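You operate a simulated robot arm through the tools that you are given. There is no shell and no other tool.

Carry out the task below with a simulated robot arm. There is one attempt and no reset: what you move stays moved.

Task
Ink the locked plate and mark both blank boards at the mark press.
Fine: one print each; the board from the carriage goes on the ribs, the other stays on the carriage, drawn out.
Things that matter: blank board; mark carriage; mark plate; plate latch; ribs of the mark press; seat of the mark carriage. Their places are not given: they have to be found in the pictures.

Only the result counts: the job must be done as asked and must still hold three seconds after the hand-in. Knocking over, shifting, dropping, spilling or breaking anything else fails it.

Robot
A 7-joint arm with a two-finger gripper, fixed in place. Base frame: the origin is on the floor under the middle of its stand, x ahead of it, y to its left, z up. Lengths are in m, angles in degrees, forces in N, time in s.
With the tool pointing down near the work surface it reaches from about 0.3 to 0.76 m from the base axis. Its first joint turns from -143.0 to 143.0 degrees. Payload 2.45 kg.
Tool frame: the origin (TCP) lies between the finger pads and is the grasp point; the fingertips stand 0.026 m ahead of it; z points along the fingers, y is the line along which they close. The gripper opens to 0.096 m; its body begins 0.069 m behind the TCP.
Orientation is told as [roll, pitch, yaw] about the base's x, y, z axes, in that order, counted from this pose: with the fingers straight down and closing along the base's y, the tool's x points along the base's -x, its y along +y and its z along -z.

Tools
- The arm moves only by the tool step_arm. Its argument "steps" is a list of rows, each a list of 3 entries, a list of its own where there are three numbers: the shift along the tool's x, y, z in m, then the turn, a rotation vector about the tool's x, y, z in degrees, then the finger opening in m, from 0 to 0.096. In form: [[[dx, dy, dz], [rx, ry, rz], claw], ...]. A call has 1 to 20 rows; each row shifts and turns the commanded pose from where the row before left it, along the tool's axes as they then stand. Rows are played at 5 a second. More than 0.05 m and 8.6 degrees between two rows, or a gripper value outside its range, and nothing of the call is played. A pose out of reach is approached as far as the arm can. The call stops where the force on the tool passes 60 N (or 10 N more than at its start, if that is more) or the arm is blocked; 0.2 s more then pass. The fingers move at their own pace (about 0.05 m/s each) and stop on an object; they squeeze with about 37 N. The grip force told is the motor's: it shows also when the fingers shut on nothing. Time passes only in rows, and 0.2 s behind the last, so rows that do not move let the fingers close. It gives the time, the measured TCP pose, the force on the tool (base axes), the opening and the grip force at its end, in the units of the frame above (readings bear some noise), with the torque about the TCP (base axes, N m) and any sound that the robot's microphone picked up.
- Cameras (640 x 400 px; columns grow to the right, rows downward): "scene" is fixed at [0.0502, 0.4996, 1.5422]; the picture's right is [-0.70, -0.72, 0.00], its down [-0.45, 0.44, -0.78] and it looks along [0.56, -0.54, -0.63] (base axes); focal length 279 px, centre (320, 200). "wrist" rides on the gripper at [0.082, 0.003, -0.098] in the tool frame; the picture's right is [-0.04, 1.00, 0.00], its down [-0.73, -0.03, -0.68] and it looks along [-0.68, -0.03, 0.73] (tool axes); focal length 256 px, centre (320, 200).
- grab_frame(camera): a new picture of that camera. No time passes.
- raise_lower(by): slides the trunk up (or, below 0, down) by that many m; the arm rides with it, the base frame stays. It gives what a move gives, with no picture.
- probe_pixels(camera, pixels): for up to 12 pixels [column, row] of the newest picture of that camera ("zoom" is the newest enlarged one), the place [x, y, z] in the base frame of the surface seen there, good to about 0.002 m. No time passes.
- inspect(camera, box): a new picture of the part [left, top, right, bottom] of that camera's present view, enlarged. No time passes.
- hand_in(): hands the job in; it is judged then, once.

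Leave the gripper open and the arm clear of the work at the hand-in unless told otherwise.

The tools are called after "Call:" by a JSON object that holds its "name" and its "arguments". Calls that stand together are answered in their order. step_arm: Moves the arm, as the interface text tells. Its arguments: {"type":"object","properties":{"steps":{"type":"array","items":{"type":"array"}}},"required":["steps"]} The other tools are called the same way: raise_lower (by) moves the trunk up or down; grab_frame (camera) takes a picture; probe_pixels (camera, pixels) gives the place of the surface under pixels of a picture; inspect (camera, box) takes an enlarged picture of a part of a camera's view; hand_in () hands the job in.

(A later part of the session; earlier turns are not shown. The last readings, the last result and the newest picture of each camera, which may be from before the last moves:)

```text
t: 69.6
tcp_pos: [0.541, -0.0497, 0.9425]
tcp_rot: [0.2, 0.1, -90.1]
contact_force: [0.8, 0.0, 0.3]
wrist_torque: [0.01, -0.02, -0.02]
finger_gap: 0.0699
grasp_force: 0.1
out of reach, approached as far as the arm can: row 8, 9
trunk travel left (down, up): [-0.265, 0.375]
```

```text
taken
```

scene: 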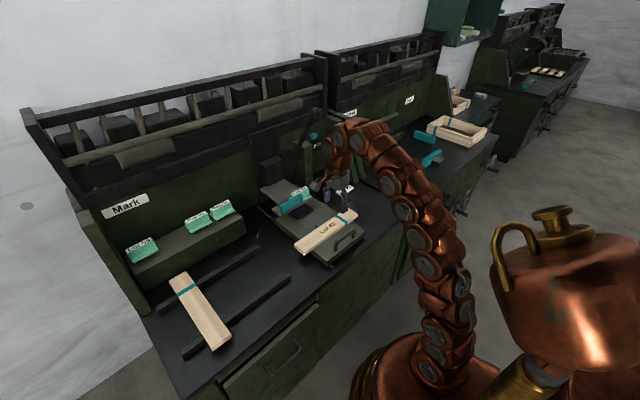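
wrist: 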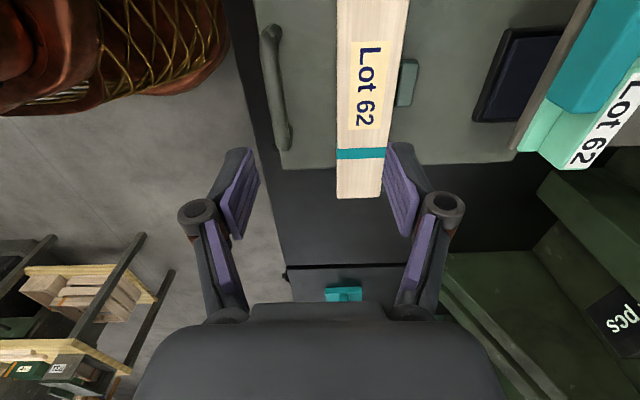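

The yaw worked; TCP is at (0.541, -0.050, 0.9425). I move in +x and +y to the grip point above the board and look again.

Call:
{"name": "step_arm", "arguments": {"steps": [[[0.0125, 0.0235, 0], [0, 0, 0], 0.07], [[0.0125, 0.0235, 0], [0, 0, 0], 0.07]]}}

Call:
{"name": "grab_frame", "arguments": {"camera": "wrist"}}

```text
t: 70.2
tcp_pos: [0.5491, -0.0464, 0.9412]
tcp_rot: [0.0, 0.0, -90.1]
contact_force: [0.7, 0.1, -0.2]
wrist_torque: [0.04, 0.02, 0.01]
finger_gap: 0.0701
grasp_force: 0.2
out of reach, approached as far as the arm can: row 1, 2
trunk travel left (down, up): [-0.265, 0.375]
```

```text
taken
```

wrist: 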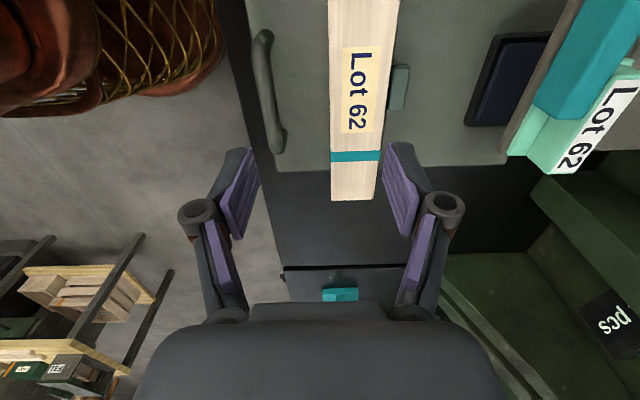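

The tool-down reach is limited here because the trunk is low. I raise the trunk by 0.15 m, then move to the grip point and down.

Call:
{"name": "raise_lower", "arguments": {"by": 0.15}}

Call:
{"name": "step_arm", "arguments": {"steps": [[[0, 0, 0.04], [0, 0, 0], 0.07], [[0, 0, 0.04], [0, 0, 0], 0.07], [[0.01, 0.02, 0.03], [0, 0, 0], 0.07], [[0.0114, 0.019, 0], [0, 0, 0], 0.07]]}}

Call:
{"name": "grab_frame", "arguments": {"camera": "wrist"}}

Call:
{"name": "grab_frame", "arguments": {"camera": "scene"}}

```text
t: 71.9
tcp_pos: [0.5492, -0.0464, 1.0933]
tcp_rot: [0.2, 0.1, -90.1]
contact_force: [-0.3, 0.3, -0.3]
wrist_torque: [-0.01, -0.03, -0.02]
finger_gap: 0.0701
grasp_force: 0.0
trunk travel left (down, up): [-0.415, 0.225]
```

```text
t: 72.9
tcp_pos: [0.5888, -0.0275, 0.9835]
tcp_rot: [0.2, 0.0, -90.2]
contact_force: [-1.4, 0.0, 0.7]
wrist_torque: [-0.02, -0.02, 0.03]
finger_gap: 0.0698
grasp_force: 0.0
trunk travel left (down, up): [-0.415, 0.225]
```

```text
taken
```

wrist: 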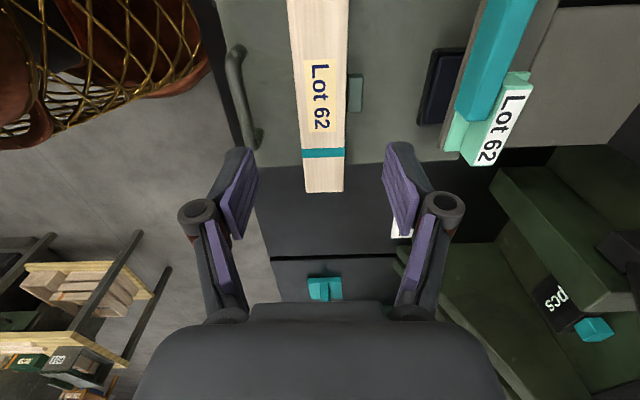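

```text
taken
```

scene: 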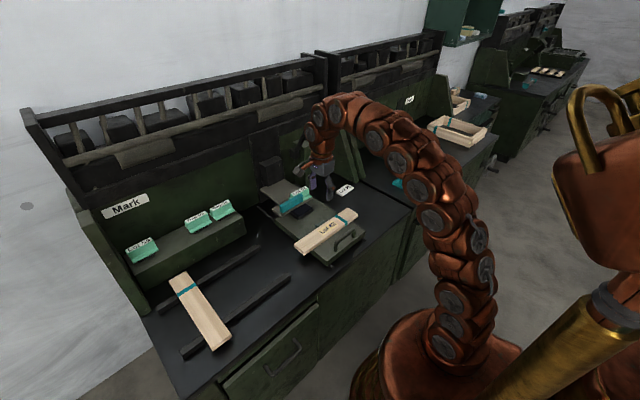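

Now at (0.589, -0.0275, 0.9835) with good reach. I probe the board's edges and the stop to fine-tune.

Call:
{"name": "probe_pixels", "arguments": {"camera": "wrist", "pixels": [[296, 60], [343, 60], [299, 100], [343, 100], [304, 180], [341, 180], [355, 95], [355, 105], [236, 70], [325, 20], [323, 155]]}}

Call:
{"name": "inspect", "arguments": {"camera": "scene", "box": [280, 195, 370, 275]}}

Call:
{"name": "probe_pixels", "arguments": {"camera": "zoom", "pixels": [[170, 258], [215, 290], [435, 75], [480, 100], [300, 150], [420, 190]]}}

```text
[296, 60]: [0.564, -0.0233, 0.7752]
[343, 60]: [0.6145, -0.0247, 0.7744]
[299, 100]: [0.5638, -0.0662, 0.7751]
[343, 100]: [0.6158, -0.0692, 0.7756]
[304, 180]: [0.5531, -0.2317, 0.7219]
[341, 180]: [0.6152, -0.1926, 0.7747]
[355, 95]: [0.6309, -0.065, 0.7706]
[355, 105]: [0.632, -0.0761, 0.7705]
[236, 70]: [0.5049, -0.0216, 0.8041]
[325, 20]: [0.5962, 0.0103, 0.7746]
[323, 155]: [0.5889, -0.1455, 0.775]
```

```text
5.00 times, centred on (325, 235) of scene
```

zoom: 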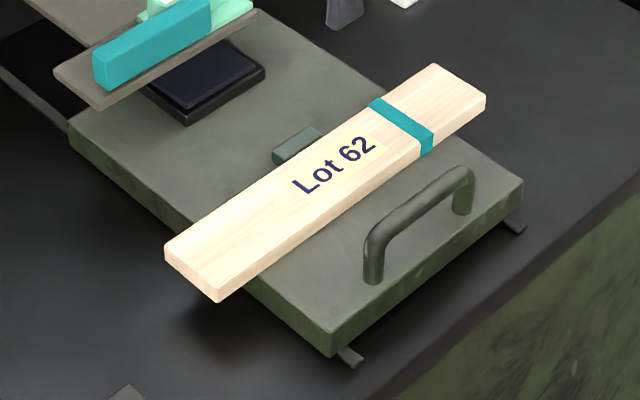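

```text
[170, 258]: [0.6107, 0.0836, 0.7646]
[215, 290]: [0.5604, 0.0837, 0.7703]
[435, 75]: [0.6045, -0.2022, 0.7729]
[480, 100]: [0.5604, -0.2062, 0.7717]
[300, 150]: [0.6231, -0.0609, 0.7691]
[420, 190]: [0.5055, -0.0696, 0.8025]
```

Board A is unmoved in its seat (x 0.5605–0.616). I shift +7 mm in y for clearance from the stop, and descend to z≈0.83.

Call:
{"name": "step_arm", "arguments": {"steps": [[[0.0075, -0.0005, 0.035], [0, 0, 0], 0.074], [[0, 0, 0.04], [0, 0, 0], 0.074], [[0, 0, 0.04], [0, 0, 0], 0.074], [[0, 0, 0.038], [0, 0, 0], 0.074]]}}

Call:
{"name": "grab_frame", "arguments": {"camera": "wrist"}}

Call:
{"name": "inspect", "arguments": {"camera": "scene", "box": [270, 160, 370, 260]}}

```text
t: 73.9
tcp_pos: [0.5892, -0.0176, 0.8296]
tcp_rot: [0.0, 0.0, -90.0]
contact_force: [-0.9, 1.5, 0.1]
wrist_torque: [-0.02, -0.02, 0.01]
finger_gap: 0.074
grasp_force: 0.1
trunk travel left (down, up): [-0.415, 0.225]
```

```text
taken
```

wrist: 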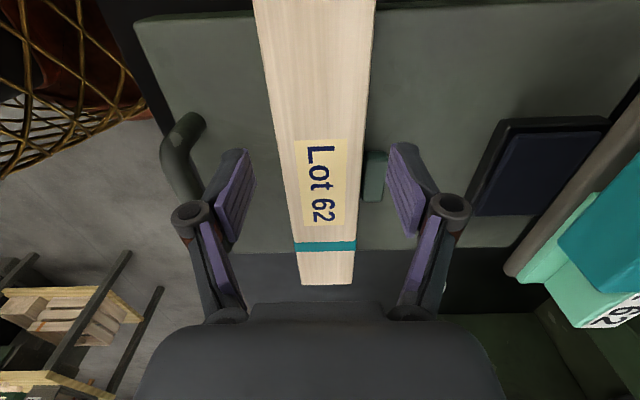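

```text
4.00 times, centred on (320, 210) of scene
```

zoom: 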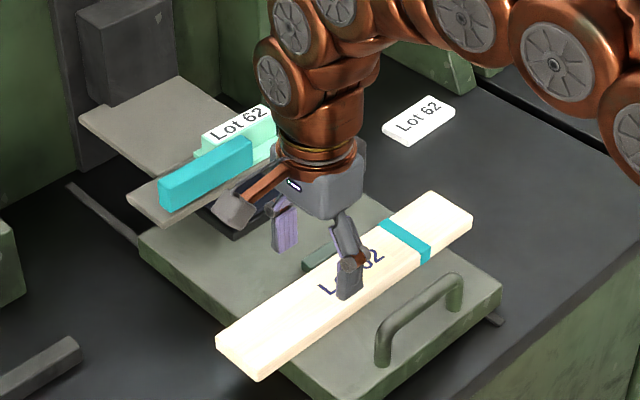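

Aligned: board centred between the fingers, stop clear. I descend to z≈0.786 in small rows.

Call:
{"name": "step_arm", "arguments": {"steps": [[[0, -0.0005, 0.015], [0, 0, 0], 0.074], [[0, 0, 0.015], [0, 0, 0], 0.074], [[0, 0, 0.0135], [0, 0, 0], 0.074]]}}

Call:
{"name": "inspect", "arguments": {"camera": "scene", "box": [280, 180, 370, 260]}}

Call:
{"name": "grab_frame", "arguments": {"camera": "wrist"}}

```text
t: 74.7
tcp_pos: [0.5877, -0.0178, 0.7869]
tcp_rot: [0.2, 0.0, -90.1]
contact_force: [-0.3, -0.5, -0.6]
wrist_torque: [0.02, -0.03, 0.01]
finger_gap: 0.0742
grasp_force: 0.1
trunk travel left (down, up): [-0.415, 0.225]
```

```text
5.00 times, centred on (325, 220) of scene
```

zoom: 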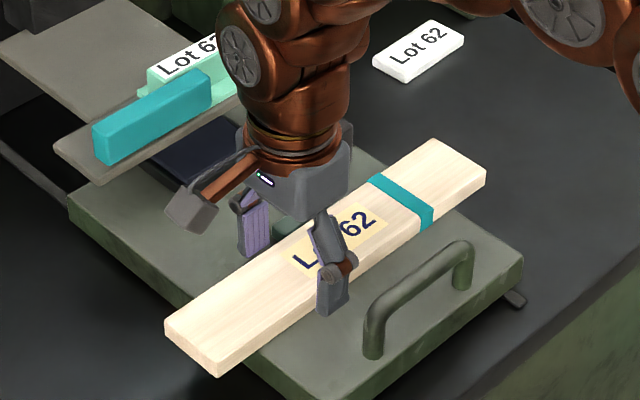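

```text
taken
```

wrist: 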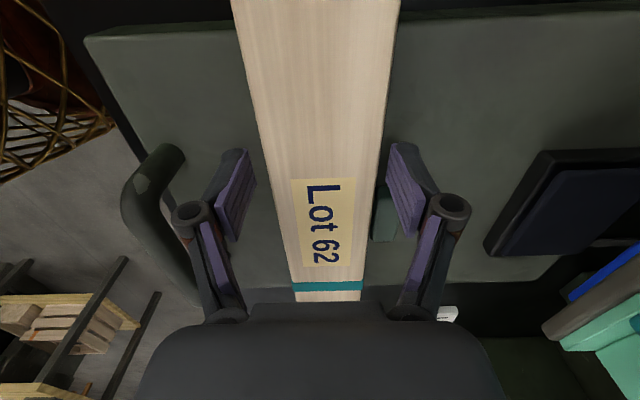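

Fingers straddle the board. I close on it.

Call:
{"name": "step_arm", "arguments": {"steps": [[[0, 0, 0], [0, 0, 0], 0.06], [[0, 0, 0], [0, 0, 0], 0.045], [[0, 0, 0], [0, 0, 0], 0.045], [[0, 0, 0], [0, 0, 0], 0.045]]}}

Call:
{"name": "grab_frame", "arguments": {"camera": "wrist"}}

```text
t: 75.7
tcp_pos: [0.5875, -0.0168, 0.7872]
tcp_rot: [0.3, 0.2, -90.2]
contact_force: [1.9, -0.1, 3.3]
wrist_torque: [-0.11, -0.09, 0.14]
finger_gap: 0.0597
grasp_force: 37.0
trunk travel left (down, up): [-0.415, 0.225]
```

```text
taken
```

wrist: 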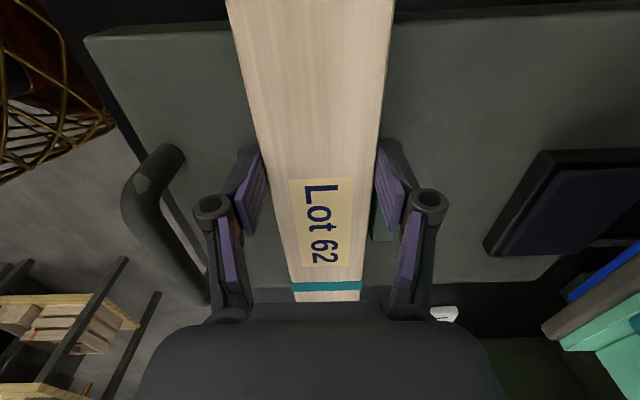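

Gripped (gap 0.0597, 37 N). I lift slowly by 5 cm and check.

Call:
{"name": "step_arm", "arguments": {"steps": [[[0, 0, -0.01], [0, 0, 0], 0.045], [[0, 0, -0.02], [0, 0, 0], 0.045], [[0, 0, -0.03], [0, 0, 0], 0.045]]}}

Call:
{"name": "grab_frame", "arguments": {"camera": "scene"}}

Call:
{"name": "grab_frame", "arguments": {"camera": "wrist"}}

Call:
{"name": "inspect", "arguments": {"camera": "scene", "box": [260, 170, 380, 280]}}

```text
t: 76.5
tcp_pos: [0.5875, -0.0181, 0.847]
tcp_rot: [0.0, 0.1, -90.1]
contact_force: [0.1, -0.6, -1.3]
wrist_torque: [0.06, 0.01, -0.02]
finger_gap: 0.0594
grasp_force: 36.9
trunk travel left (down, up): [-0.415, 0.225]
```

```text
taken
```

scene: 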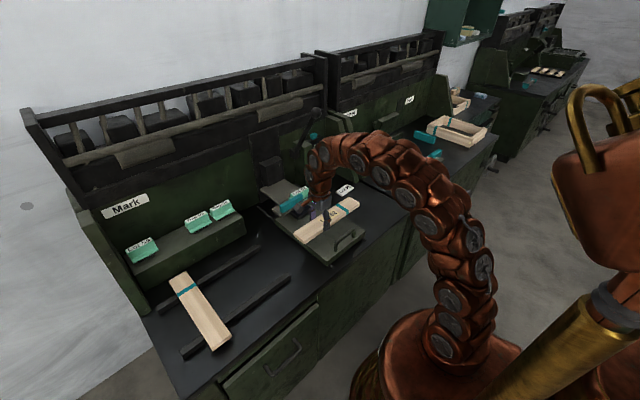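

```text
taken
```

wrist: 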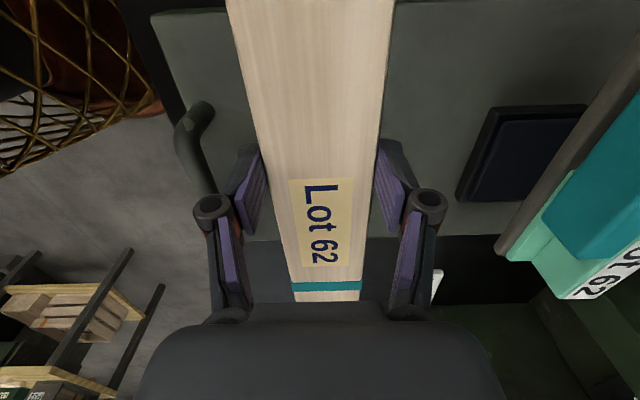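

```text
3.64 times, centred on (320, 225) of scene
```

zoom: 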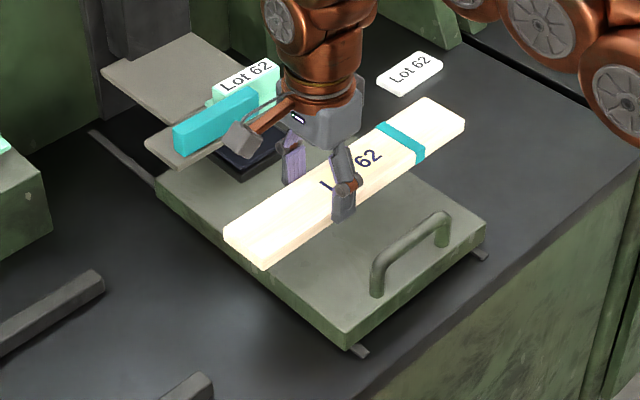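

Board A is lifted level and the carriage did not move. I raise to z≈0.87 and carry it in +y to y≈0.28, above the free part of the ribs.

Call:
{"name": "step_arm", "arguments": {"steps": [[[0, 0, -0.025], [0, 0, 0], 0.045], [[0.03, 0, 0], [0, 0, 0], 0.045], [[0.033, 0, 0], [0, 0, 0], 0.045], [[0.034, 0, 0], [0, 0, 0], 0.045], [[0.034, 0, 0], [0, 0, 0], 0.045], [[0.034, 0, 0], [0, 0, 0], 0.045], [[0.034, 0, 0], [0, 0, 0], 0.045], [[0.034, 0, 0], [0, 0, 0], 0.045], [[0.034, 0, 0], [0, 0, 0], 0.045], [[0.031, 0, 0], [0, 0, 0], 0.045]]}}

Call:
{"name": "grab_frame", "arguments": {"camera": "scene"}}

```text
t: 78.7
tcp_pos: [0.5892, 0.2813, 0.8708]
tcp_rot: [0.0, 0.0, -90.0]
contact_force: [-0.5, -0.8, 0.1]
wrist_torque: [0.12, -0.01, 0.01]
finger_gap: 0.0592
grasp_force: 37.0
trunk travel left (down, up): [-0.415, 0.225]
```

```text
taken
```

scene: 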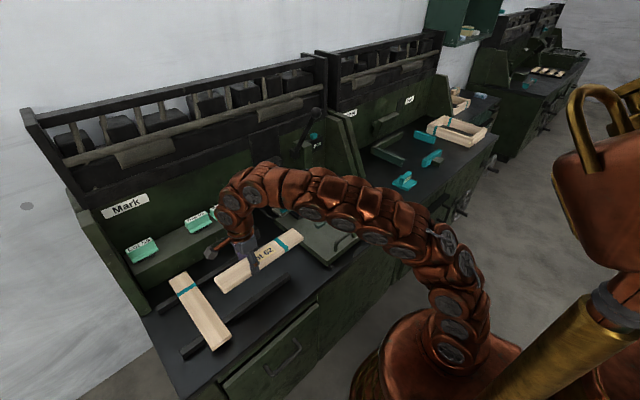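

Now I rotate the gripper back to yaw 0 so the board lies along x across the ribs.

Call:
{"name": "step_arm", "arguments": {"steps": [[[0, 0, 0], [0, 0, -8.18], 0.045], [[0, 0, 0], [0, 0, -8.18], 0.045], [[0, 0, 0], [0, 0, -8.18], 0.045], [[0, 0, 0], [0, 0, -8.18], 0.045], [[0, 0, 0], [0, 0, -8.18], 0.045], [[0, 0, 0], [0, 0, -8.18], 0.045], [[0, 0, 0], [0, 0, -8.18], 0.045], [[0, 0, 0], [0, 0, -8.18], 0.045], [[0, 0, 0], [0, 0, -8.18], 0.045], [[0, 0, 0], [0, 0, -8.18], 0.045], [[0, 0, 0], [0, 0, -8.18], 0.045]]}}

Call:
{"name": "grab_frame", "arguments": {"camera": "scene"}}

Call:
{"name": "grab_frame", "arguments": {"camera": "wrist"}}

```text
t: 81.1
tcp_pos: [0.5884, 0.2813, 0.8717]
tcp_rot: [0.0, -0.1, 0.0]
contact_force: [0.5, 0.2, -1.7]
wrist_torque: [0.02, 0.07, -0.02]
finger_gap: 0.0594
grasp_force: 36.5
trunk travel left (down, up): [-0.415, 0.225]
```

```text
taken
```

scene: 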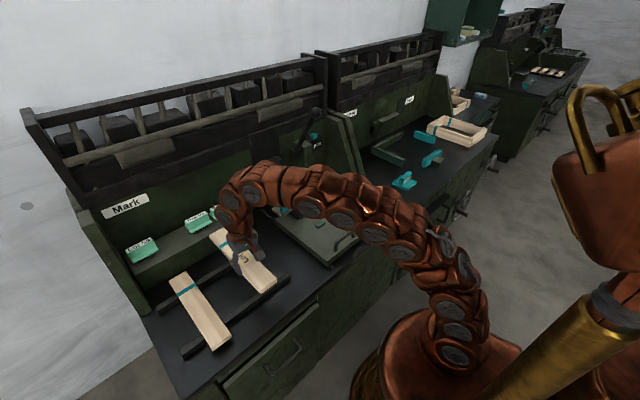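

```text
taken
```

wrist: 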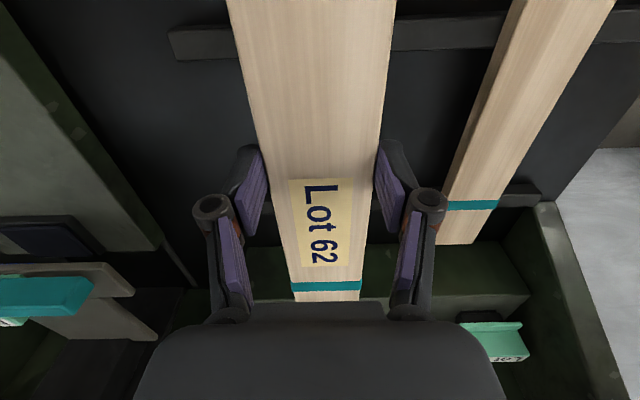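

Board A lies parallel to board B. Before lowering I probe the rack front and the ribs near it.

Call:
{"name": "probe_pixels", "arguments": {"camera": "wrist", "pixels": [[400, 255], [270, 255], [470, 290], [440, 30], [440, 45], [190, 40], [190, 55], [540, 190], [325, 300], [470, 235], [260, 205]]}}

```text
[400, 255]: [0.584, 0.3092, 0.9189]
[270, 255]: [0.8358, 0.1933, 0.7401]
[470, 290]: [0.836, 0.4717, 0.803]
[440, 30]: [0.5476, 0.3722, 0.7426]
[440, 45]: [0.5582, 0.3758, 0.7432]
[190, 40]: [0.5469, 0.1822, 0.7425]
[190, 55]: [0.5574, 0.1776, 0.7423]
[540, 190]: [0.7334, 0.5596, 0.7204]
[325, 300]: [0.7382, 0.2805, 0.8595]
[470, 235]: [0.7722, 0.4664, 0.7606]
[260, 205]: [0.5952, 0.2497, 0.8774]
```

The rack front is at 0.835, clear of the board end (~0.782). I lower the board towards the ribs (contact expected at TCP z≈0.772).

Call:
{"name": "step_arm", "arguments": {"steps": [[[0, 0, 0.03], [0, 0, 0], 0.045], [[0, 0, 0.03], [0, 0, 0], 0.045], [[0, 0, 0.02], [0, 0, 0], 0.045], [[0, 0, 0.01], [0, 0, 0], 0.045], [[0, 0, 0.005], [0, 0, 0], 0.045]]}}

Call:
{"name": "inspect", "arguments": {"camera": "scene", "box": [150, 220, 310, 340]}}

```text
t: 82.3
tcp_pos: [0.5892, 0.2812, 0.777]
tcp_rot: [0.1, -0.2, 0.1]
contact_force: [-0.4, 0.8, -1.5]
wrist_torque: [-0.02, 0.09, 0.0]
finger_gap: 0.0592
grasp_force: 37.3
trunk travel left (down, up): [-0.415, 0.225]
```

```text
3.33 times, centred on (230, 280) of scene
```

zoom: 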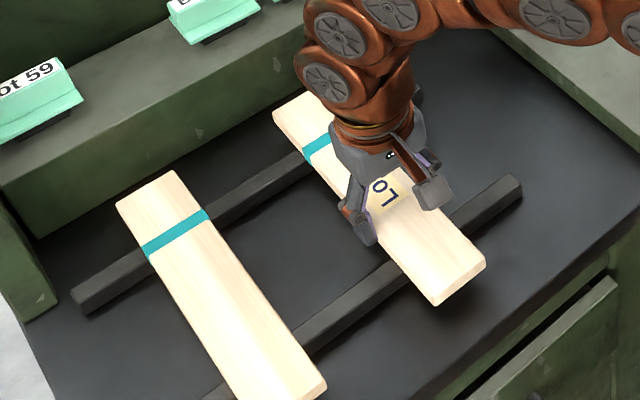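

Just above contact. I lower by 2 mm rows until contact shows.

Call:
{"name": "step_arm", "arguments": {"steps": [[[0, 0, 0.002], [0, 0, 0], 0.045], [[0, 0, 0.002], [0, 0, 0], 0.045], [[0, 0, 0.0015], [0, 0, 0], 0.045]]}}

```text
t: 83.1
tcp_pos: [0.5885, 0.2815, 0.7735]
tcp_rot: [0.0, -0.2, 0.0]
contact_force: [-1.5, -0.6, 16.9]
wrist_torque: [-0.02, 0.96, 0.06]
finger_gap: 0.0595
grasp_force: 37.0
trunk travel left (down, up): [-0.415, 0.225]
```

Contact (17 N up): the board rests on the ribs. I open the fingers slightly and lift straight off.

Call:
{"name": "step_arm", "arguments": {"steps": [[[0, 0, -0.0015], [0, 0, 0], 0.065], [[0, 0, 0], [0, 0, 0], 0.075], [[0, 0, 0], [0, 0, 0], 0.075], [[0, 0, -0.02], [0, 0, 0], 0.075], [[0, 0, -0.04], [0, 0, 0], 0.075], [[0, 0, -0.04], [0, 0, 0], 0.075]]}}

Call:
{"name": "grab_frame", "arguments": {"camera": "wrist"}}

Call:
{"name": "inspect", "arguments": {"camera": "scene", "box": [150, 220, 310, 360]}}

```text
t: 84.5
tcp_pos: [0.5879, 0.282, 0.8705]
tcp_rot: [0.1, -0.2, 0.0]
contact_force: [-0.1, 0.4, -0.3]
wrist_torque: [-0.03, 0.0, 0.0]
finger_gap: 0.0747
grasp_force: 0.1
trunk travel left (down, up): [-0.415, 0.225]
```

```text
taken
```

wrist: 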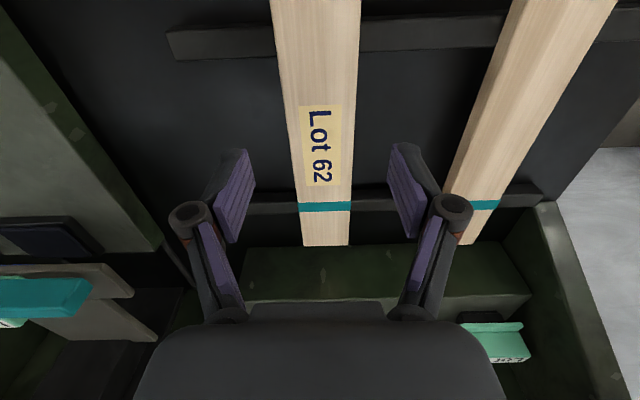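

```text
2.86 times, centred on (230, 290) of scene
```

zoom: 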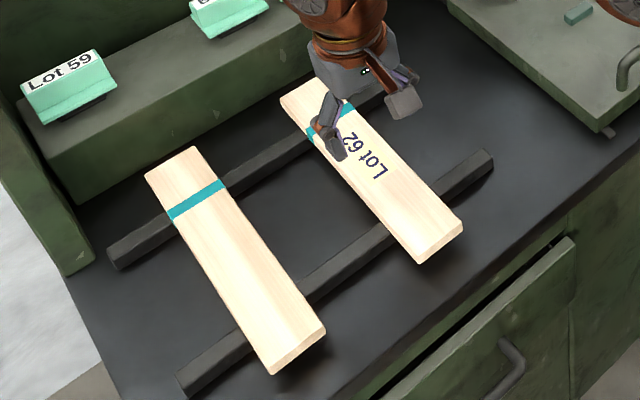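

Board A rests on both ribs with its print up. I move over to board B (+0.165 m in y) at the grip point x≈0.59.

Call:
{"name": "step_arm", "arguments": {"steps": [[[0, 0.041, 0], [0, 0, 0], 0.076], [[0, 0.041, 0], [0, 0, 0], 0.076], [[0, 0.041, 0], [0, 0, 0], 0.076], [[0, 0.041, 0], [0, 0, 0], 0.076]]}}

Call:
{"name": "grab_frame", "arguments": {"camera": "wrist"}}

```text
t: 85.5
tcp_pos: [0.5881, 0.4463, 0.8734]
tcp_rot: [0.2, -0.3, -0.1]
contact_force: [-0.7, 0.1, 1.2]
wrist_torque: [0.04, -0.04, 0.03]
finger_gap: 0.076
grasp_force: 0.0
trunk travel left (down, up): [-0.415, 0.225]
```

```text
taken
```

wrist: 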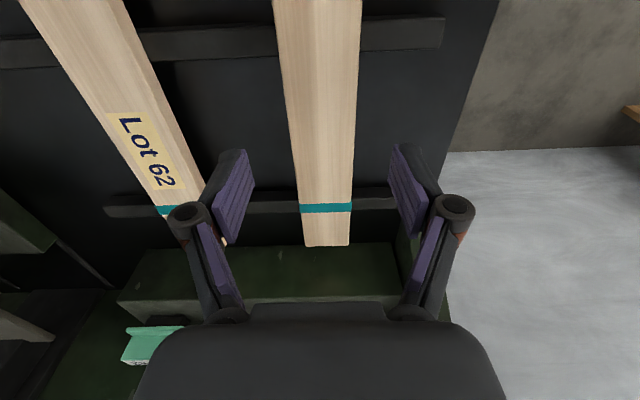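

Reached. I probe B's edges and ends for a precise grip.

Call:
{"name": "probe_pixels", "arguments": {"camera": "wrist", "pixels": [[288, 80], [355, 80], [294, 140], [351, 140], [302, 230], [347, 230], [326, 243], [326, 208], [320, 20]]}}

Call:
{"name": "inspect", "arguments": {"camera": "scene", "box": [140, 250, 260, 370]}}

Call:
{"name": "probe_pixels", "arguments": {"camera": "zoom", "pixels": [[300, 290], [245, 340]]}}

```text
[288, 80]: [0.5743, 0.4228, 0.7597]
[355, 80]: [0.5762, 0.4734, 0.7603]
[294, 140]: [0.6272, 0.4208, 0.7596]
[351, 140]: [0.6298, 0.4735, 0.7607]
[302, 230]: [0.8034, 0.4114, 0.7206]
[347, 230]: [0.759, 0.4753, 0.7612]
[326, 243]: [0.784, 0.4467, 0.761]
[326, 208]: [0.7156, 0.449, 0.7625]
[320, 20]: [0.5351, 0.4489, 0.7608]
```

```text
3.33 times, centred on (200, 310) of scene
```

zoom: 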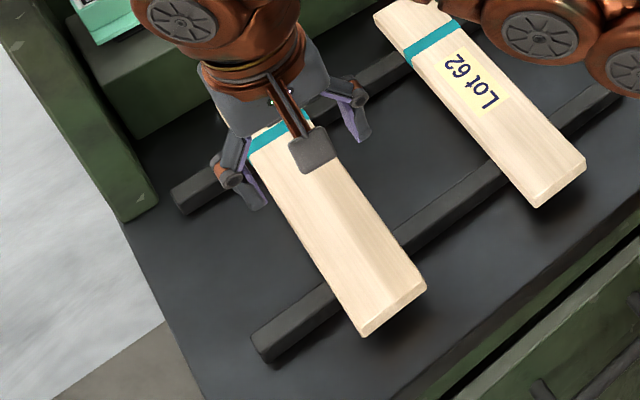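

```text
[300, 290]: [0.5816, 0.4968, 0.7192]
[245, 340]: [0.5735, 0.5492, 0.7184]
```

B is centred at y≈0.448, x≈0.638 (ends 0.4915–0.785). I shift +1.5 mm in y and descend to TCP z≈0.771.

Call:
{"name": "step_arm", "arguments": {"steps": [[[0, 0.0015, 0.03], [0, 0, 0], 0.076], [[0, 0, 0.03], [0, 0, 0], 0.076], [[0, 0, 0.025], [0, 0, 0], 0.076], [[0, 0, 0.0165], [0, 0, 0], 0.076]]}}

Call:
{"name": "grab_frame", "arguments": {"camera": "wrist"}}

```text
t: 86.5
tcp_pos: [0.5885, 0.4484, 0.7699]
tcp_rot: [0.1, -0.2, -0.1]
contact_force: [-0.3, -0.1, 0.1]
wrist_torque: [0.0, -0.04, -0.02]
finger_gap: 0.076
grasp_force: 0.0
trunk travel left (down, up): [-0.415, 0.225]
```

```text
taken
```

wrist: 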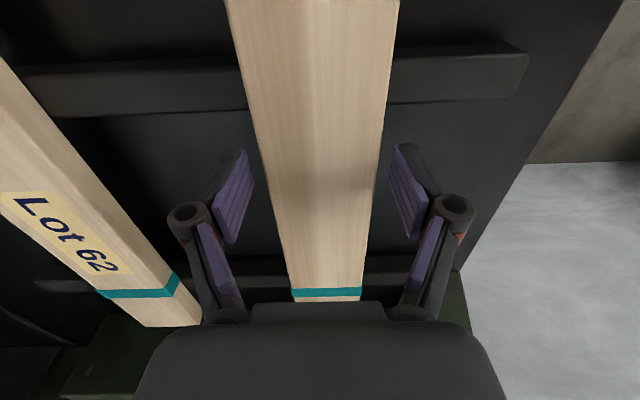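

Fingers straddle board B. I close on it and then lift 6 cm slowly.

Call:
{"name": "step_arm", "arguments": {"steps": [[[0, 0, 0], [0, 0, 0], 0.06], [[0, 0, 0], [0, 0, 0], 0.045], [[0, 0, 0], [0, 0, 0], 0.045], [[0, 0, 0], [0, 0, 0], 0.045], [[0, 0, -0.01], [0, 0, 0], 0.045], [[0, 0, -0.02], [0, 0, 0], 0.045], [[0, 0, -0.03], [0, 0, 0], 0.045], [[0, 0, -0.04], [0, 0, 0], 0.045]]}}

Call:
{"name": "grab_frame", "arguments": {"camera": "wrist"}}

Call:
{"name": "grab_frame", "arguments": {"camera": "scene"}}

```text
t: 88.3
tcp_pos: [0.5872, 0.4486, 0.8703]
tcp_rot: [0.0, -0.1, -0.2]
contact_force: [0.6, -0.5, -2.1]
wrist_torque: [-0.01, 0.09, 0.0]
finger_gap: 0.0595
grasp_force: 37.0
trunk travel left (down, up): [-0.415, 0.225]
```

```text
taken
```

wrist: 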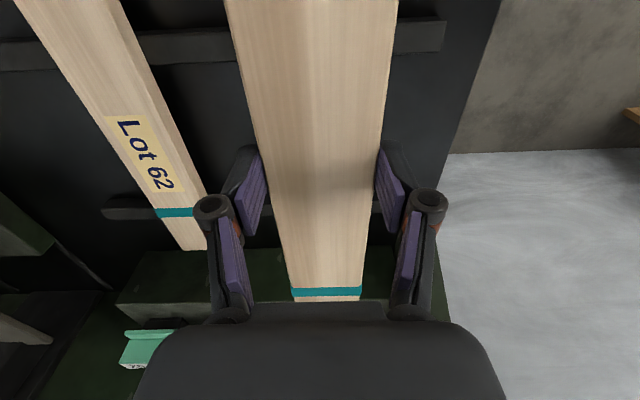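

```text
taken
```

scene: 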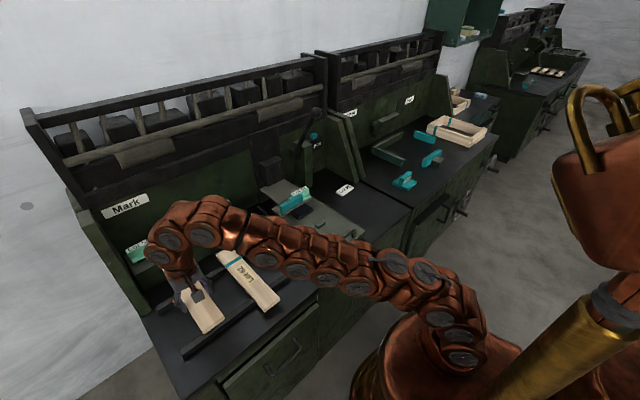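

Board B is held level. I carry it to y≈0.28 and rotate the gripper to yaw −90° (band end towards −y, like board A lay).

Call:
{"name": "step_arm", "arguments": {"steps": [[[0, -0.0336, 0], [0, 0, 0], 0.045], [[0, -0.0336, 0], [0, 0, 0], 0.045], [[0, -0.0336, 0], [0, 0, 0], 0.045], [[0, -0.0336, 0], [0, 0, 0], 0.045], [[0, -0.0336, 0], [0, 0, 0], 0.045], [[0, 0, 0], [0, 0, 8.18], 0.045], [[0, 0, 0], [0, 0, 8.18], 0.045], [[0, 0, 0], [0, 0, 8.18], 0.045], [[0, 0, 0], [0, 0, 8.18], 0.045], [[0, 0, 0], [0, 0, 8.18], 0.045], [[0, 0, 0], [0, 0, 8.18], 0.045], [[0, 0, 0], [0, 0, 8.18], 0.045], [[0, 0, 0], [0, 0, 8.18], 0.045], [[0, 0, 0], [0, 0, 8.18], 0.045], [[0, 0, 0], [0, 0, 8.18], 0.045], [[0, 0, 0], [0, 0, 8.18], 0.045]]}}

Call:
{"name": "grab_frame", "arguments": {"camera": "scene"}}

Call:
{"name": "grab_frame", "arguments": {"camera": "wrist"}}

```text
t: 91.7
tcp_pos: [0.5886, 0.2774, 0.87]
tcp_rot: [0.1, 0.1, -90.3]
contact_force: [0.0, -0.6, -1.4]
wrist_torque: [0.1, 0.02, -0.01]
finger_gap: 0.0592
grasp_force: 36.8
trunk travel left (down, up): [-0.415, 0.225]
```

```text
taken
```

scene: 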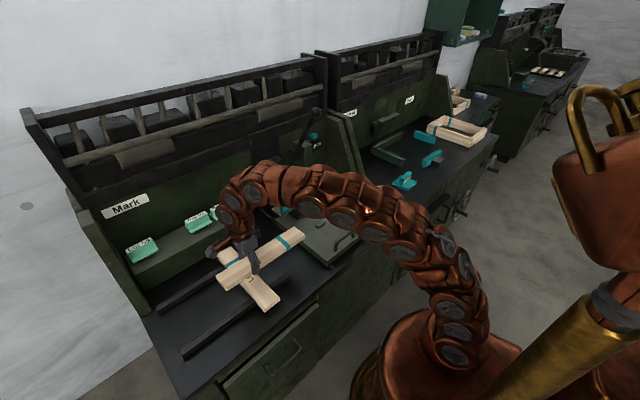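

```text
taken
```

wrist: 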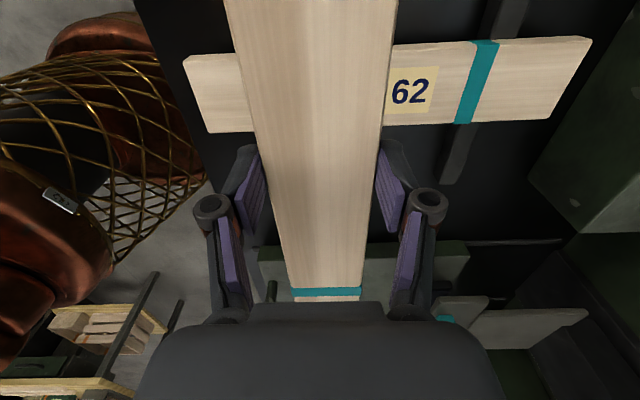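

Now I carry the board in −y to the carriage seat (TCP y = −0.015), staying at z=0.87.

Call:
{"name": "step_arm", "arguments": {"steps": [[[-0.03655, 0, 0], [0, 0, -0.2], 0.045], [[-0.03655, 0, 0], [0, 0, 0], 0.045], [[-0.03655, 0, 0], [0, 0, 0], 0.045], [[-0.03655, 0, 0], [0, 0, 0], 0.045], [[-0.03655, 0, 0], [0, 0, 0], 0.045], [[-0.03655, 0, 0], [0, 0, 0], 0.045], [[-0.03655, 0, 0], [0, 0, 0], 0.045], [[-0.03655, 0, 0], [0, 0, 0], 0.045]]}}

Call:
{"name": "grab_frame", "arguments": {"camera": "wrist"}}

Call:
{"name": "inspect", "arguments": {"camera": "scene", "box": [260, 160, 380, 280]}}

```text
t: 93.5
tcp_pos: [0.5901, -0.0146, 0.8699]
tcp_rot: [0.1, 0.0, -89.8]
contact_force: [0.0, 0.9, -0.7]
wrist_torque: [0.07, 0.03, 0.03]
finger_gap: 0.0596
grasp_force: 36.8
trunk travel left (down, up): [-0.415, 0.225]
```

```text
taken
```

wrist: 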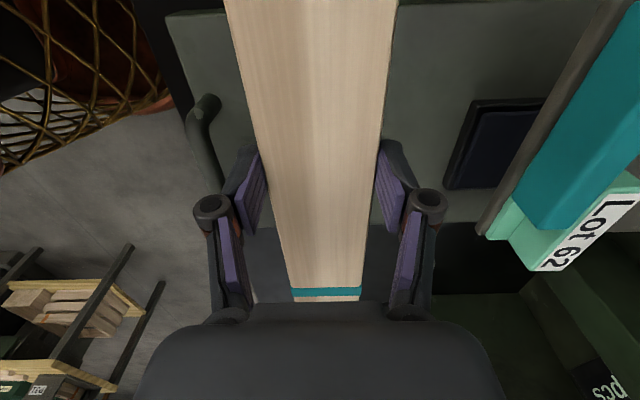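

```text
3.33 times, centred on (320, 220) of scene
```

zoom: 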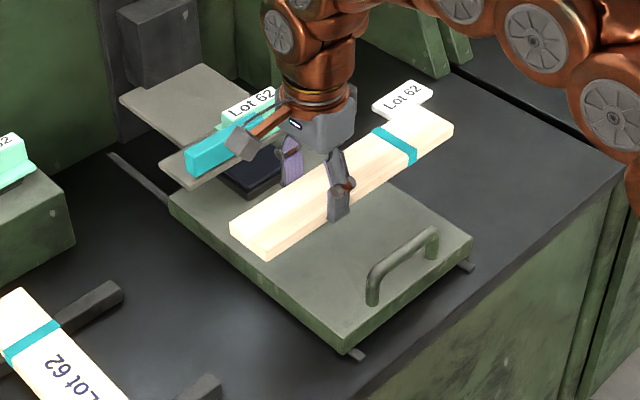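

I probe the held board's edges and its far end to verify it will clear the stop.

Call:
{"name": "probe_pixels", "arguments": {"camera": "wrist", "pixels": [[248, 60], [388, 60], [255, 100], [385, 100], [285, 250], [365, 250], [310, 60], [325, 292]]}}

Call:
{"name": "probe_pixels", "arguments": {"camera": "zoom", "pixels": [[235, 232], [268, 250], [415, 110], [448, 130], [395, 148]]}}

```text
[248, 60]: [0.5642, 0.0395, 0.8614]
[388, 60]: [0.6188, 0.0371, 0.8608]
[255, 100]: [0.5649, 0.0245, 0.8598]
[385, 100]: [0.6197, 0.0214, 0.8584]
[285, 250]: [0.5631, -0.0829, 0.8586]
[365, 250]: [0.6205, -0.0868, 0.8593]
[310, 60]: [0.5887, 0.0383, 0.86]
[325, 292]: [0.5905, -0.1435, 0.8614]
```

```text
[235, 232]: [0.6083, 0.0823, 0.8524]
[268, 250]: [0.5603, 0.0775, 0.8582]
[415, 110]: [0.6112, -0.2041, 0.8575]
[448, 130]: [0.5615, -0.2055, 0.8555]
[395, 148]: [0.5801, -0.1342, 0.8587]
```

The held board spans x≈0.5635–0.620; the seat needs the back edge at ≈0.616, so I shift −3.7 mm in x and lower to about 4 mm above the carriage.

Call:
{"name": "step_arm", "arguments": {"steps": [[[0, -0.0037, 0.02], [0, 0, 0.1], 0.045], [[0, 0, 0.03], [0, 0, 0], 0.045], [[0, 0, 0.02], [0, 0, 0], 0.045], [[0, 0, 0.0115], [0, 0, 0], 0.045]]}}

Call:
{"name": "grab_frame", "arguments": {"camera": "wrist"}}

Call:
{"name": "inspect", "arguments": {"camera": "scene", "box": [280, 190, 370, 270]}}

Call:
{"name": "probe_pixels", "arguments": {"camera": "wrist", "pixels": [[248, 60], [388, 60], [255, 100], [385, 100], [285, 250], [365, 250], [379, 215], [325, 292]]}}

```text
t: 94.5
tcp_pos: [0.587, -0.0146, 0.7895]
tcp_rot: [0.2, 0.0, -90.0]
contact_force: [-0.1, 0.3, -1.4]
wrist_torque: [0.08, -0.01, 0.0]
finger_gap: 0.0594
grasp_force: 36.9
trunk travel left (down, up): [-0.415, 0.225]
```

```text
taken
```

wrist: 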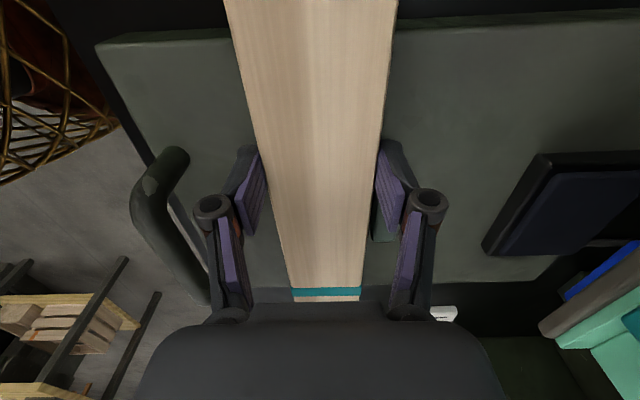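

```text
5.00 times, centred on (325, 230) of scene
```

zoom: 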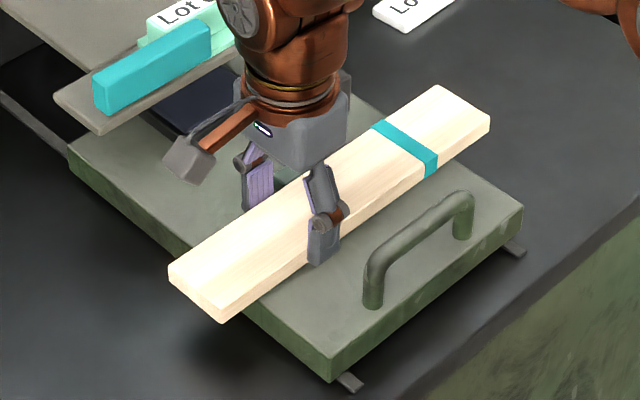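

```text
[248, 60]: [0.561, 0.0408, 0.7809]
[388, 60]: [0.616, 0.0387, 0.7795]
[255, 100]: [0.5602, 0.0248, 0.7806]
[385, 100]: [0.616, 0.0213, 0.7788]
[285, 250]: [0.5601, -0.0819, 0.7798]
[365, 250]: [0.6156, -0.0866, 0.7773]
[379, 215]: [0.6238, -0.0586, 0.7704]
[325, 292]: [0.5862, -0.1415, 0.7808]
```

Perfect: x 0.560–0.616, band at y≈−0.1415. I lower the last ~5 mm in small rows till contact.

Call:
{"name": "step_arm", "arguments": {"steps": [[[0, 0, 0.002], [0, 0, 0], 0.045], [[0, 0, 0.002], [0, 0, 0], 0.045], [[0, 0, 0.0015], [0, 0, 0], 0.045]]}}

```text
t: 95.3
tcp_pos: [0.5868, -0.0142, 0.7841]
tcp_rot: [0.3, 0.0, -89.9]
contact_force: [0.7, -0.6, 9.0]
wrist_torque: [-0.96, 0.26, 0.18]
finger_gap: 0.0593
grasp_force: 36.4
trunk travel left (down, up): [-0.415, 0.225]
```

Contact (9 N). I open the fingers and lift straight up.

Call:
{"name": "step_arm", "arguments": {"steps": [[[0, 0, 0], [0, 0, 0], 0.065], [[0, 0, 0], [0, 0, 0], 0.074], [[0, 0, 0], [0, 0, 0], 0.074], [[0, 0, -0.02], [0, 0, 0], 0.074], [[0, 0, -0.04], [0, 0, 0], 0.074], [[0, 0, -0.04], [0, 0, 0], 0.074], [[0, 0, -0.04], [0, 0, 0], 0.074]]}}

Call:
{"name": "grab_frame", "arguments": {"camera": "wrist"}}

Call:
{"name": "inspect", "arguments": {"camera": "scene", "box": [280, 195, 370, 275]}}

Call:
{"name": "probe_pixels", "arguments": {"camera": "zoom", "pixels": [[170, 258], [215, 290], [435, 75], [480, 100], [300, 150], [420, 190]]}}

```text
t: 96.9
tcp_pos: [0.5856, -0.0143, 0.9206]
tcp_rot: [0.1, 0.1, -90.0]
contact_force: [0.3, 0.0, 0.2]
wrist_torque: [-0.04, 0.01, -0.01]
finger_gap: 0.0742
grasp_force: 0.0
trunk travel left (down, up): [-0.415, 0.225]
```

```text
taken
```

wrist: 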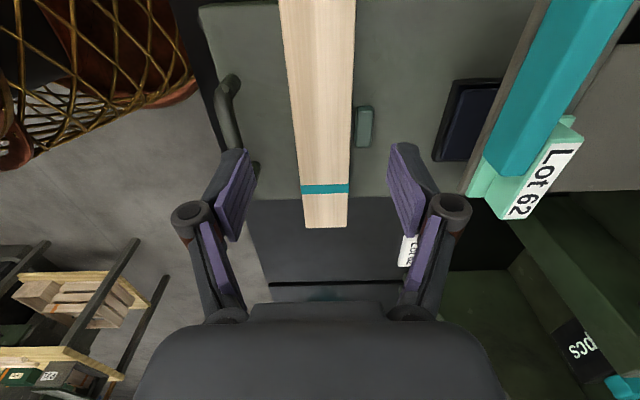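

```text
5.00 times, centred on (325, 235) of scene
```

zoom: 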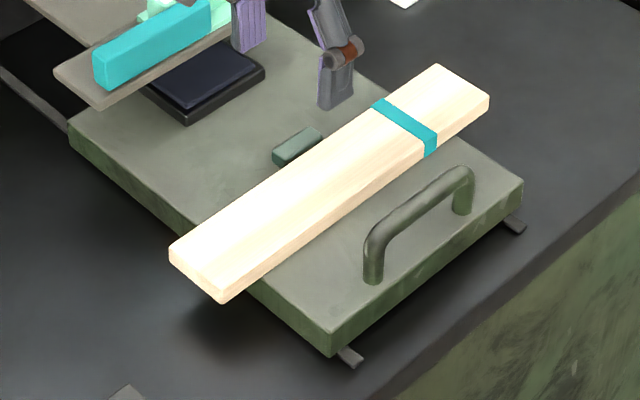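

```text
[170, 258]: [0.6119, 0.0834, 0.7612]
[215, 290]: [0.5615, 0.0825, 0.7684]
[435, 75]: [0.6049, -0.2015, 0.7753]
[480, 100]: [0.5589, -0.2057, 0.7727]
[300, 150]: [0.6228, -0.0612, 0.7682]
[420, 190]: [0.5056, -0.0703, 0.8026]
```

Board B sits in the seat. I compare its end position and squareness with board A's former placement.

Call:
{"name": "probe_pixels", "arguments": {"camera": "wrist", "pixels": [[327, 224], [306, 220], [346, 220], [325, 189], [290, 60], [352, 60], [286, 20], [352, 20], [302, 180], [348, 180], [365, 110], [358, 125]]}}

Call:
{"name": "inspect", "arguments": {"camera": "wrist", "box": [260, 0, 400, 240]}}

```text
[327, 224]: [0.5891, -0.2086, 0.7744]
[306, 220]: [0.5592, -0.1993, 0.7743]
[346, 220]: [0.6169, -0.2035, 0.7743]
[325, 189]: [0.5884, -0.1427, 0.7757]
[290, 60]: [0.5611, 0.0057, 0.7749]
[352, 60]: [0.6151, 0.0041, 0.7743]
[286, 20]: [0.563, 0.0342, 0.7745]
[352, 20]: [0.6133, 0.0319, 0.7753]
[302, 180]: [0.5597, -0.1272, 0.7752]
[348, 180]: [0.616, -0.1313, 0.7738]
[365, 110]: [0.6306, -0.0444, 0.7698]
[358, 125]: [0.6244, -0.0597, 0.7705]
```

```text
1.67 times, centred on (330, 120) of wrist
```

zoom: 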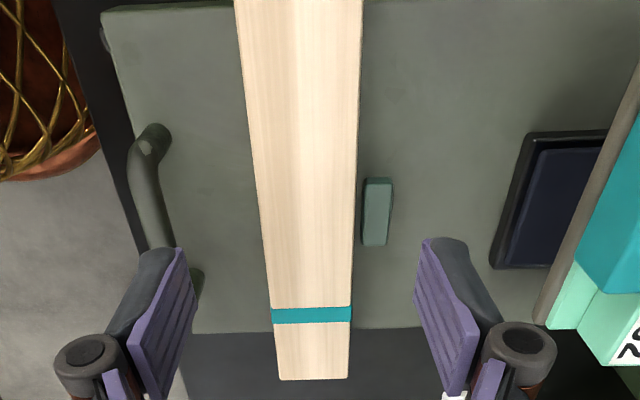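

B is seated the same way A was (x 0.560–0.616). To be sure the second mark is good I re-ink the plate first, while the carriage is still drawn out and the pad is under the plate. I raise the trunk and turn the tool back to yaw 0 with 40° tilt.

Call:
{"name": "raise_lower", "arguments": {"by": 0.16}}

Call:
{"name": "step_arm", "arguments": {"steps": [[[0, 0, 0], [0, 0, -8.18], 0.08], [[0, 0, 0], [0, 0, -8.18], 0.08], [[0, 0, 0], [0, 0, -8.18], 0.08], [[0, 0, 0], [0, 0, -8.18], 0.08], [[0, 0, 0], [0, 0, -8.18], 0.08], [[0, 0, 0], [0, 0, -8.18], 0.08], [[0, 0, 0], [0, 0, -8.18], 0.08], [[0, 0, 0], [0, 0, -8.18], 0.08], [[0, 0, 0], [0, 0, -8.18], 0.08], [[0, 0, 0], [0, 0, -8.18], 0.08], [[0, 0, 0], [0, 0, -8.18], 0.08], [[0, 0, 0], [0, -8, 0], 0.08], [[0, 0, 0], [0, -8, 0], 0.08], [[0, 0, 0], [0, -8, 0], 0.08], [[0, 0, 0], [0, -8, 0], 0.08], [[0, 0, 0], [0, -8, 0], 0.08]]}}

Call:
{"name": "grab_frame", "arguments": {"camera": "scene"}}

Call:
{"name": "grab_frame", "arguments": {"camera": "wrist"}}

```text
t: 98.8
tcp_pos: [0.5854, -0.0141, 1.0804]
tcp_rot: [0.1, 0.1, -90.0]
contact_force: [1.1, 0.1, -0.6]
wrist_torque: [0.0, 0.02, 0.01]
finger_gap: 0.0741
grasp_force: 0.0
trunk travel left (down, up): [-0.575, 0.065]
```

```text
t: 102.2
tcp_pos: [0.5861, -0.0149, 1.0817]
tcp_rot: [0.2, -40.3, -0.1]
contact_force: [0.5, -0.5, 0.5]
wrist_torque: [0.04, 0.02, 0.04]
finger_gap: 0.0799
grasp_force: 0.1
trunk travel left (down, up): [-0.575, 0.065]
```

```text
taken
```

scene: 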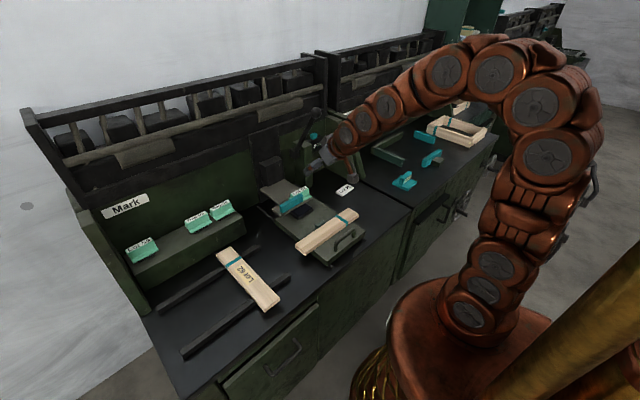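

```text
taken
```

wrist: 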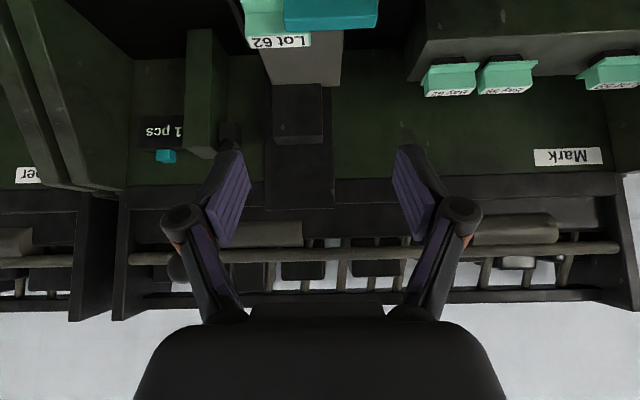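

I move up and over to the lever pre-approach point.

Call:
{"name": "step_arm", "arguments": {"steps": [[[-0.028, -0.0255, -0.00306], [0, 0, 0], 0.08], [[-0.028, -0.0255, -0.00306], [0, 0, 0], 0.08], [[-0.028, -0.0255, -0.00306], [0, 0, 0], 0.08], [[-0.028, -0.0255, -0.00306], [0, 0, 0], 0.08], [[-0.028, -0.0255, -0.00306], [0, 0, 0], 0.08], [[-0.028, -0.0255, -0.00306], [0, 0, 0], 0.08], [[-0.028, -0.0255, -0.00306], [0, 0, 0], 0.08]]}}

Call:
{"name": "grab_frame", "arguments": {"camera": "wrist"}}

```text
t: 103.8
tcp_pos: [0.722, -0.1935, 1.2245]
tcp_rot: [-0.1, -40.2, -0.2]
contact_force: [-1.3, 0.0, 0.8]
wrist_torque: [-0.03, 0.02, 0.01]
finger_gap: 0.0799
grasp_force: 0.1
trunk travel left (down, up): [-0.575, 0.065]
```

```text
taken
```

wrist: 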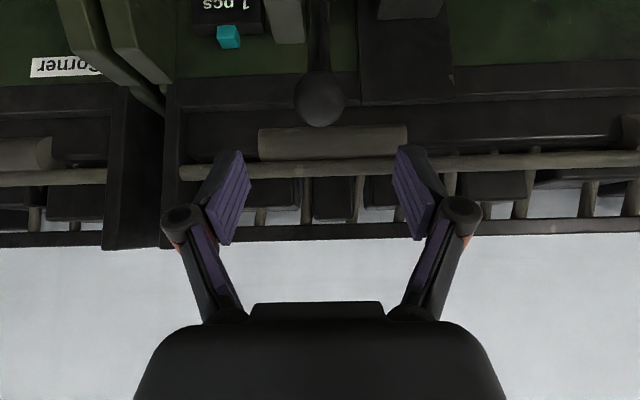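

Same pose as before. I advance onto the ball and grip it.

Call:
{"name": "step_arm", "arguments": {"steps": [[[0.0004, 0.0001, 0.026], [0, 0, 0], 0.08], [[0.0004, 0, 0.026], [0, 0, 0], 0.08], [[0.0004, 0, 0.026], [0, 0, 0], 0.08], [[0.0003, 0, 0.0258], [0, 0, 0], 0.08], [[0, 0, 0], [0, 0, 0], 0.03], [[0, 0, 0], [0, 0, 0], 0.03], [[0, 0, 0], [0, 0, 0], 0.03], [[0, 0, 0], [0, 0, 0], 0.03]]}}

```text
t: 105.6
tcp_pos: [0.7869, -0.1935, 1.1444]
tcp_rot: [0.1, -40.2, -0.1]
contact_force: [1.5, -4.7, 0.5]
wrist_torque: [-0.04, -0.47, -0.07]
finger_gap: 0.0401
grasp_force: 44.8
trunk travel left (down, up): [-0.575, 0.065]
```

Gripped. I pull the lever down along the arc as before, to about 71°.

Call:
{"name": "step_arm", "arguments": {"steps": [[[0.01126, -0.0001, -0.0014], [0, 0, 0], 0.03], [[0.01126, -0.0001, -0.0014], [0, 0, 0], 0.03], [[0.0113, -0.0001, -0.0004], [0, 0, 0], 0.03], [[0.0113, -0.0001, -0.0004], [0, 0, 0], 0.03], [[0.01138, 0, 0.00057], [0, 0, 0], 0.03], [[0.01138, 0, 0.00057], [0, 0, 0], 0.03], [[0.01122, 0, 0.00162], [0, 0, 0], 0.03], [[0.01122, 0, 0.00162], [0, 0, 0], 0.03], [[0.01102, 0, 0.00263], [0, 0, 0], 0.03], [[0.01102, 0, 0.00263], [0, 0, 0], 0.03], [[0.01077, 0, 0.00356], [0, 0, 0], 0.03], [[0.01077, 0, 0.00356], [0, 0, 0], 0.03], [[0.01036, 0, 0.00449], [0, 0, 0], 0.03], [[0.01036, 0, 0.00449], [0, 0, 0], 0.03], [[0.00996, 0, 0.00541], [0, 0, 0], 0.03], [[0.00996, 0, 0.00541], [0, 0, 0], 0.03]]}}

Call:
{"name": "inspect", "arguments": {"camera": "scene", "box": [250, 150, 350, 240]}}

```text
t: 109.0
tcp_pos: [0.6738, -0.1936, 1.0058]
tcp_rot: [0.1, -40.2, -0.1]
contact_force: [2.0, 6.1, 4.1]
wrist_torque: [0.15, -1.12, 0.06]
finger_gap: 0.0399
grasp_force: 45.2
trunk travel left (down, up): [-0.575, 0.065]
```

```text
4.44 times, centred on (300, 195) of scene
```

zoom: 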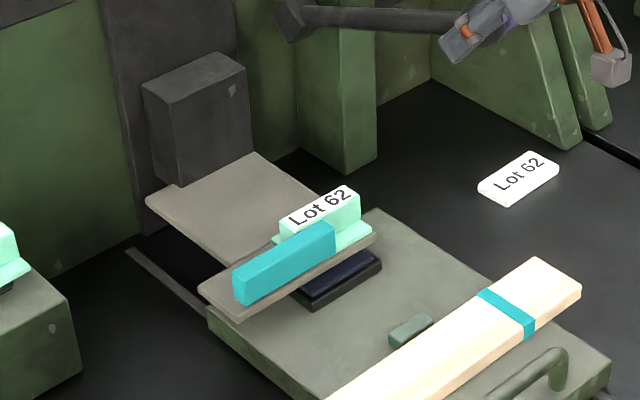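

The plate is above the pad. I press onto the pad with the last part of the stroke.

Call:
{"name": "step_arm", "arguments": {"steps": [[[0.00947, 0, 0.00622], [0, 0, 0], 0.03], [[0.00947, 0, 0.00622], [0, 0, 0], 0.03], [[0.0087, 0, 0.0071], [0, 0, 0], 0.03], [[0.0083, 0, 0.0073], [0, 0, 0], 0.03], [[0.0034, 0, 0.0032], [0, 0, 0], 0.03], [[0.0034, 0, 0.0032], [0, 0, 0], 0.03], [[0.0034, 0, 0.0028], [0, 0, 0], 0.03]]}}

Call:
{"name": "inspect", "arguments": {"camera": "scene", "box": [250, 150, 350, 240]}}

```text
t: 110.6
tcp_pos: [0.6618, -0.1932, 0.95]
tcp_rot: [0.1, -40.2, -0.1]
contact_force: [-14.5, 3.4, 14.2]
wrist_torque: [0.03, -0.99, -0.07]
finger_gap: 0.04
grasp_force: 44.8
trunk travel left (down, up): [-0.575, 0.065]
```

```text
4.44 times, centred on (300, 195) of scene
```

zoom: 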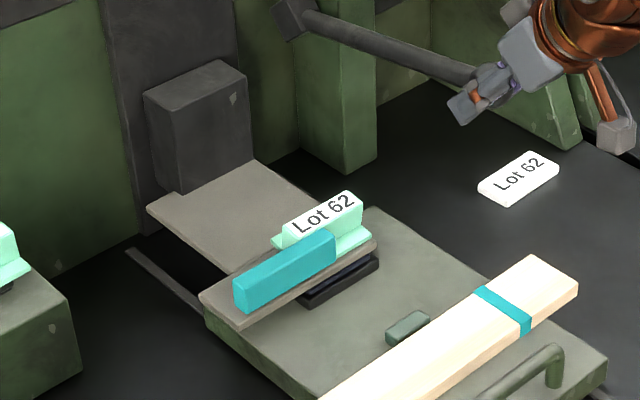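

Touching (14 N). I press a little more like the first time.

Call:
{"name": "step_arm", "arguments": {"steps": [[[0.003, 0, 0.003], [0, 0, 0], 0.03], [[0.003, 0, 0.003], [0, 0, 0], 0.03]]}}

Call:
{"name": "inspect", "arguments": {"camera": "scene", "box": [260, 180, 340, 230]}}

Call:
{"name": "probe_pixels", "arguments": {"camera": "zoom", "pixels": [[150, 120], [200, 150]]}}

```text
t: 111.2
tcp_pos: [0.6618, -0.194, 0.9391]
tcp_rot: [0.1, -40.0, -0.1]
contact_force: [-0.9, 0.3, 5.6]
wrist_torque: [0.05, 0.11, 0.11]
finger_gap: 0.0405
grasp_force: 14.6
trunk travel left (down, up): [-0.575, 0.065]
```

```text
8.00 times, centred on (300, 205) of scene
```

zoom: 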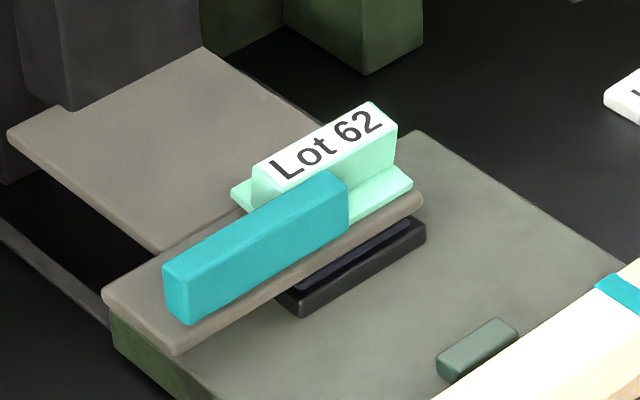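

```text
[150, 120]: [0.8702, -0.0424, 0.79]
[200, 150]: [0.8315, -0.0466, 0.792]
```

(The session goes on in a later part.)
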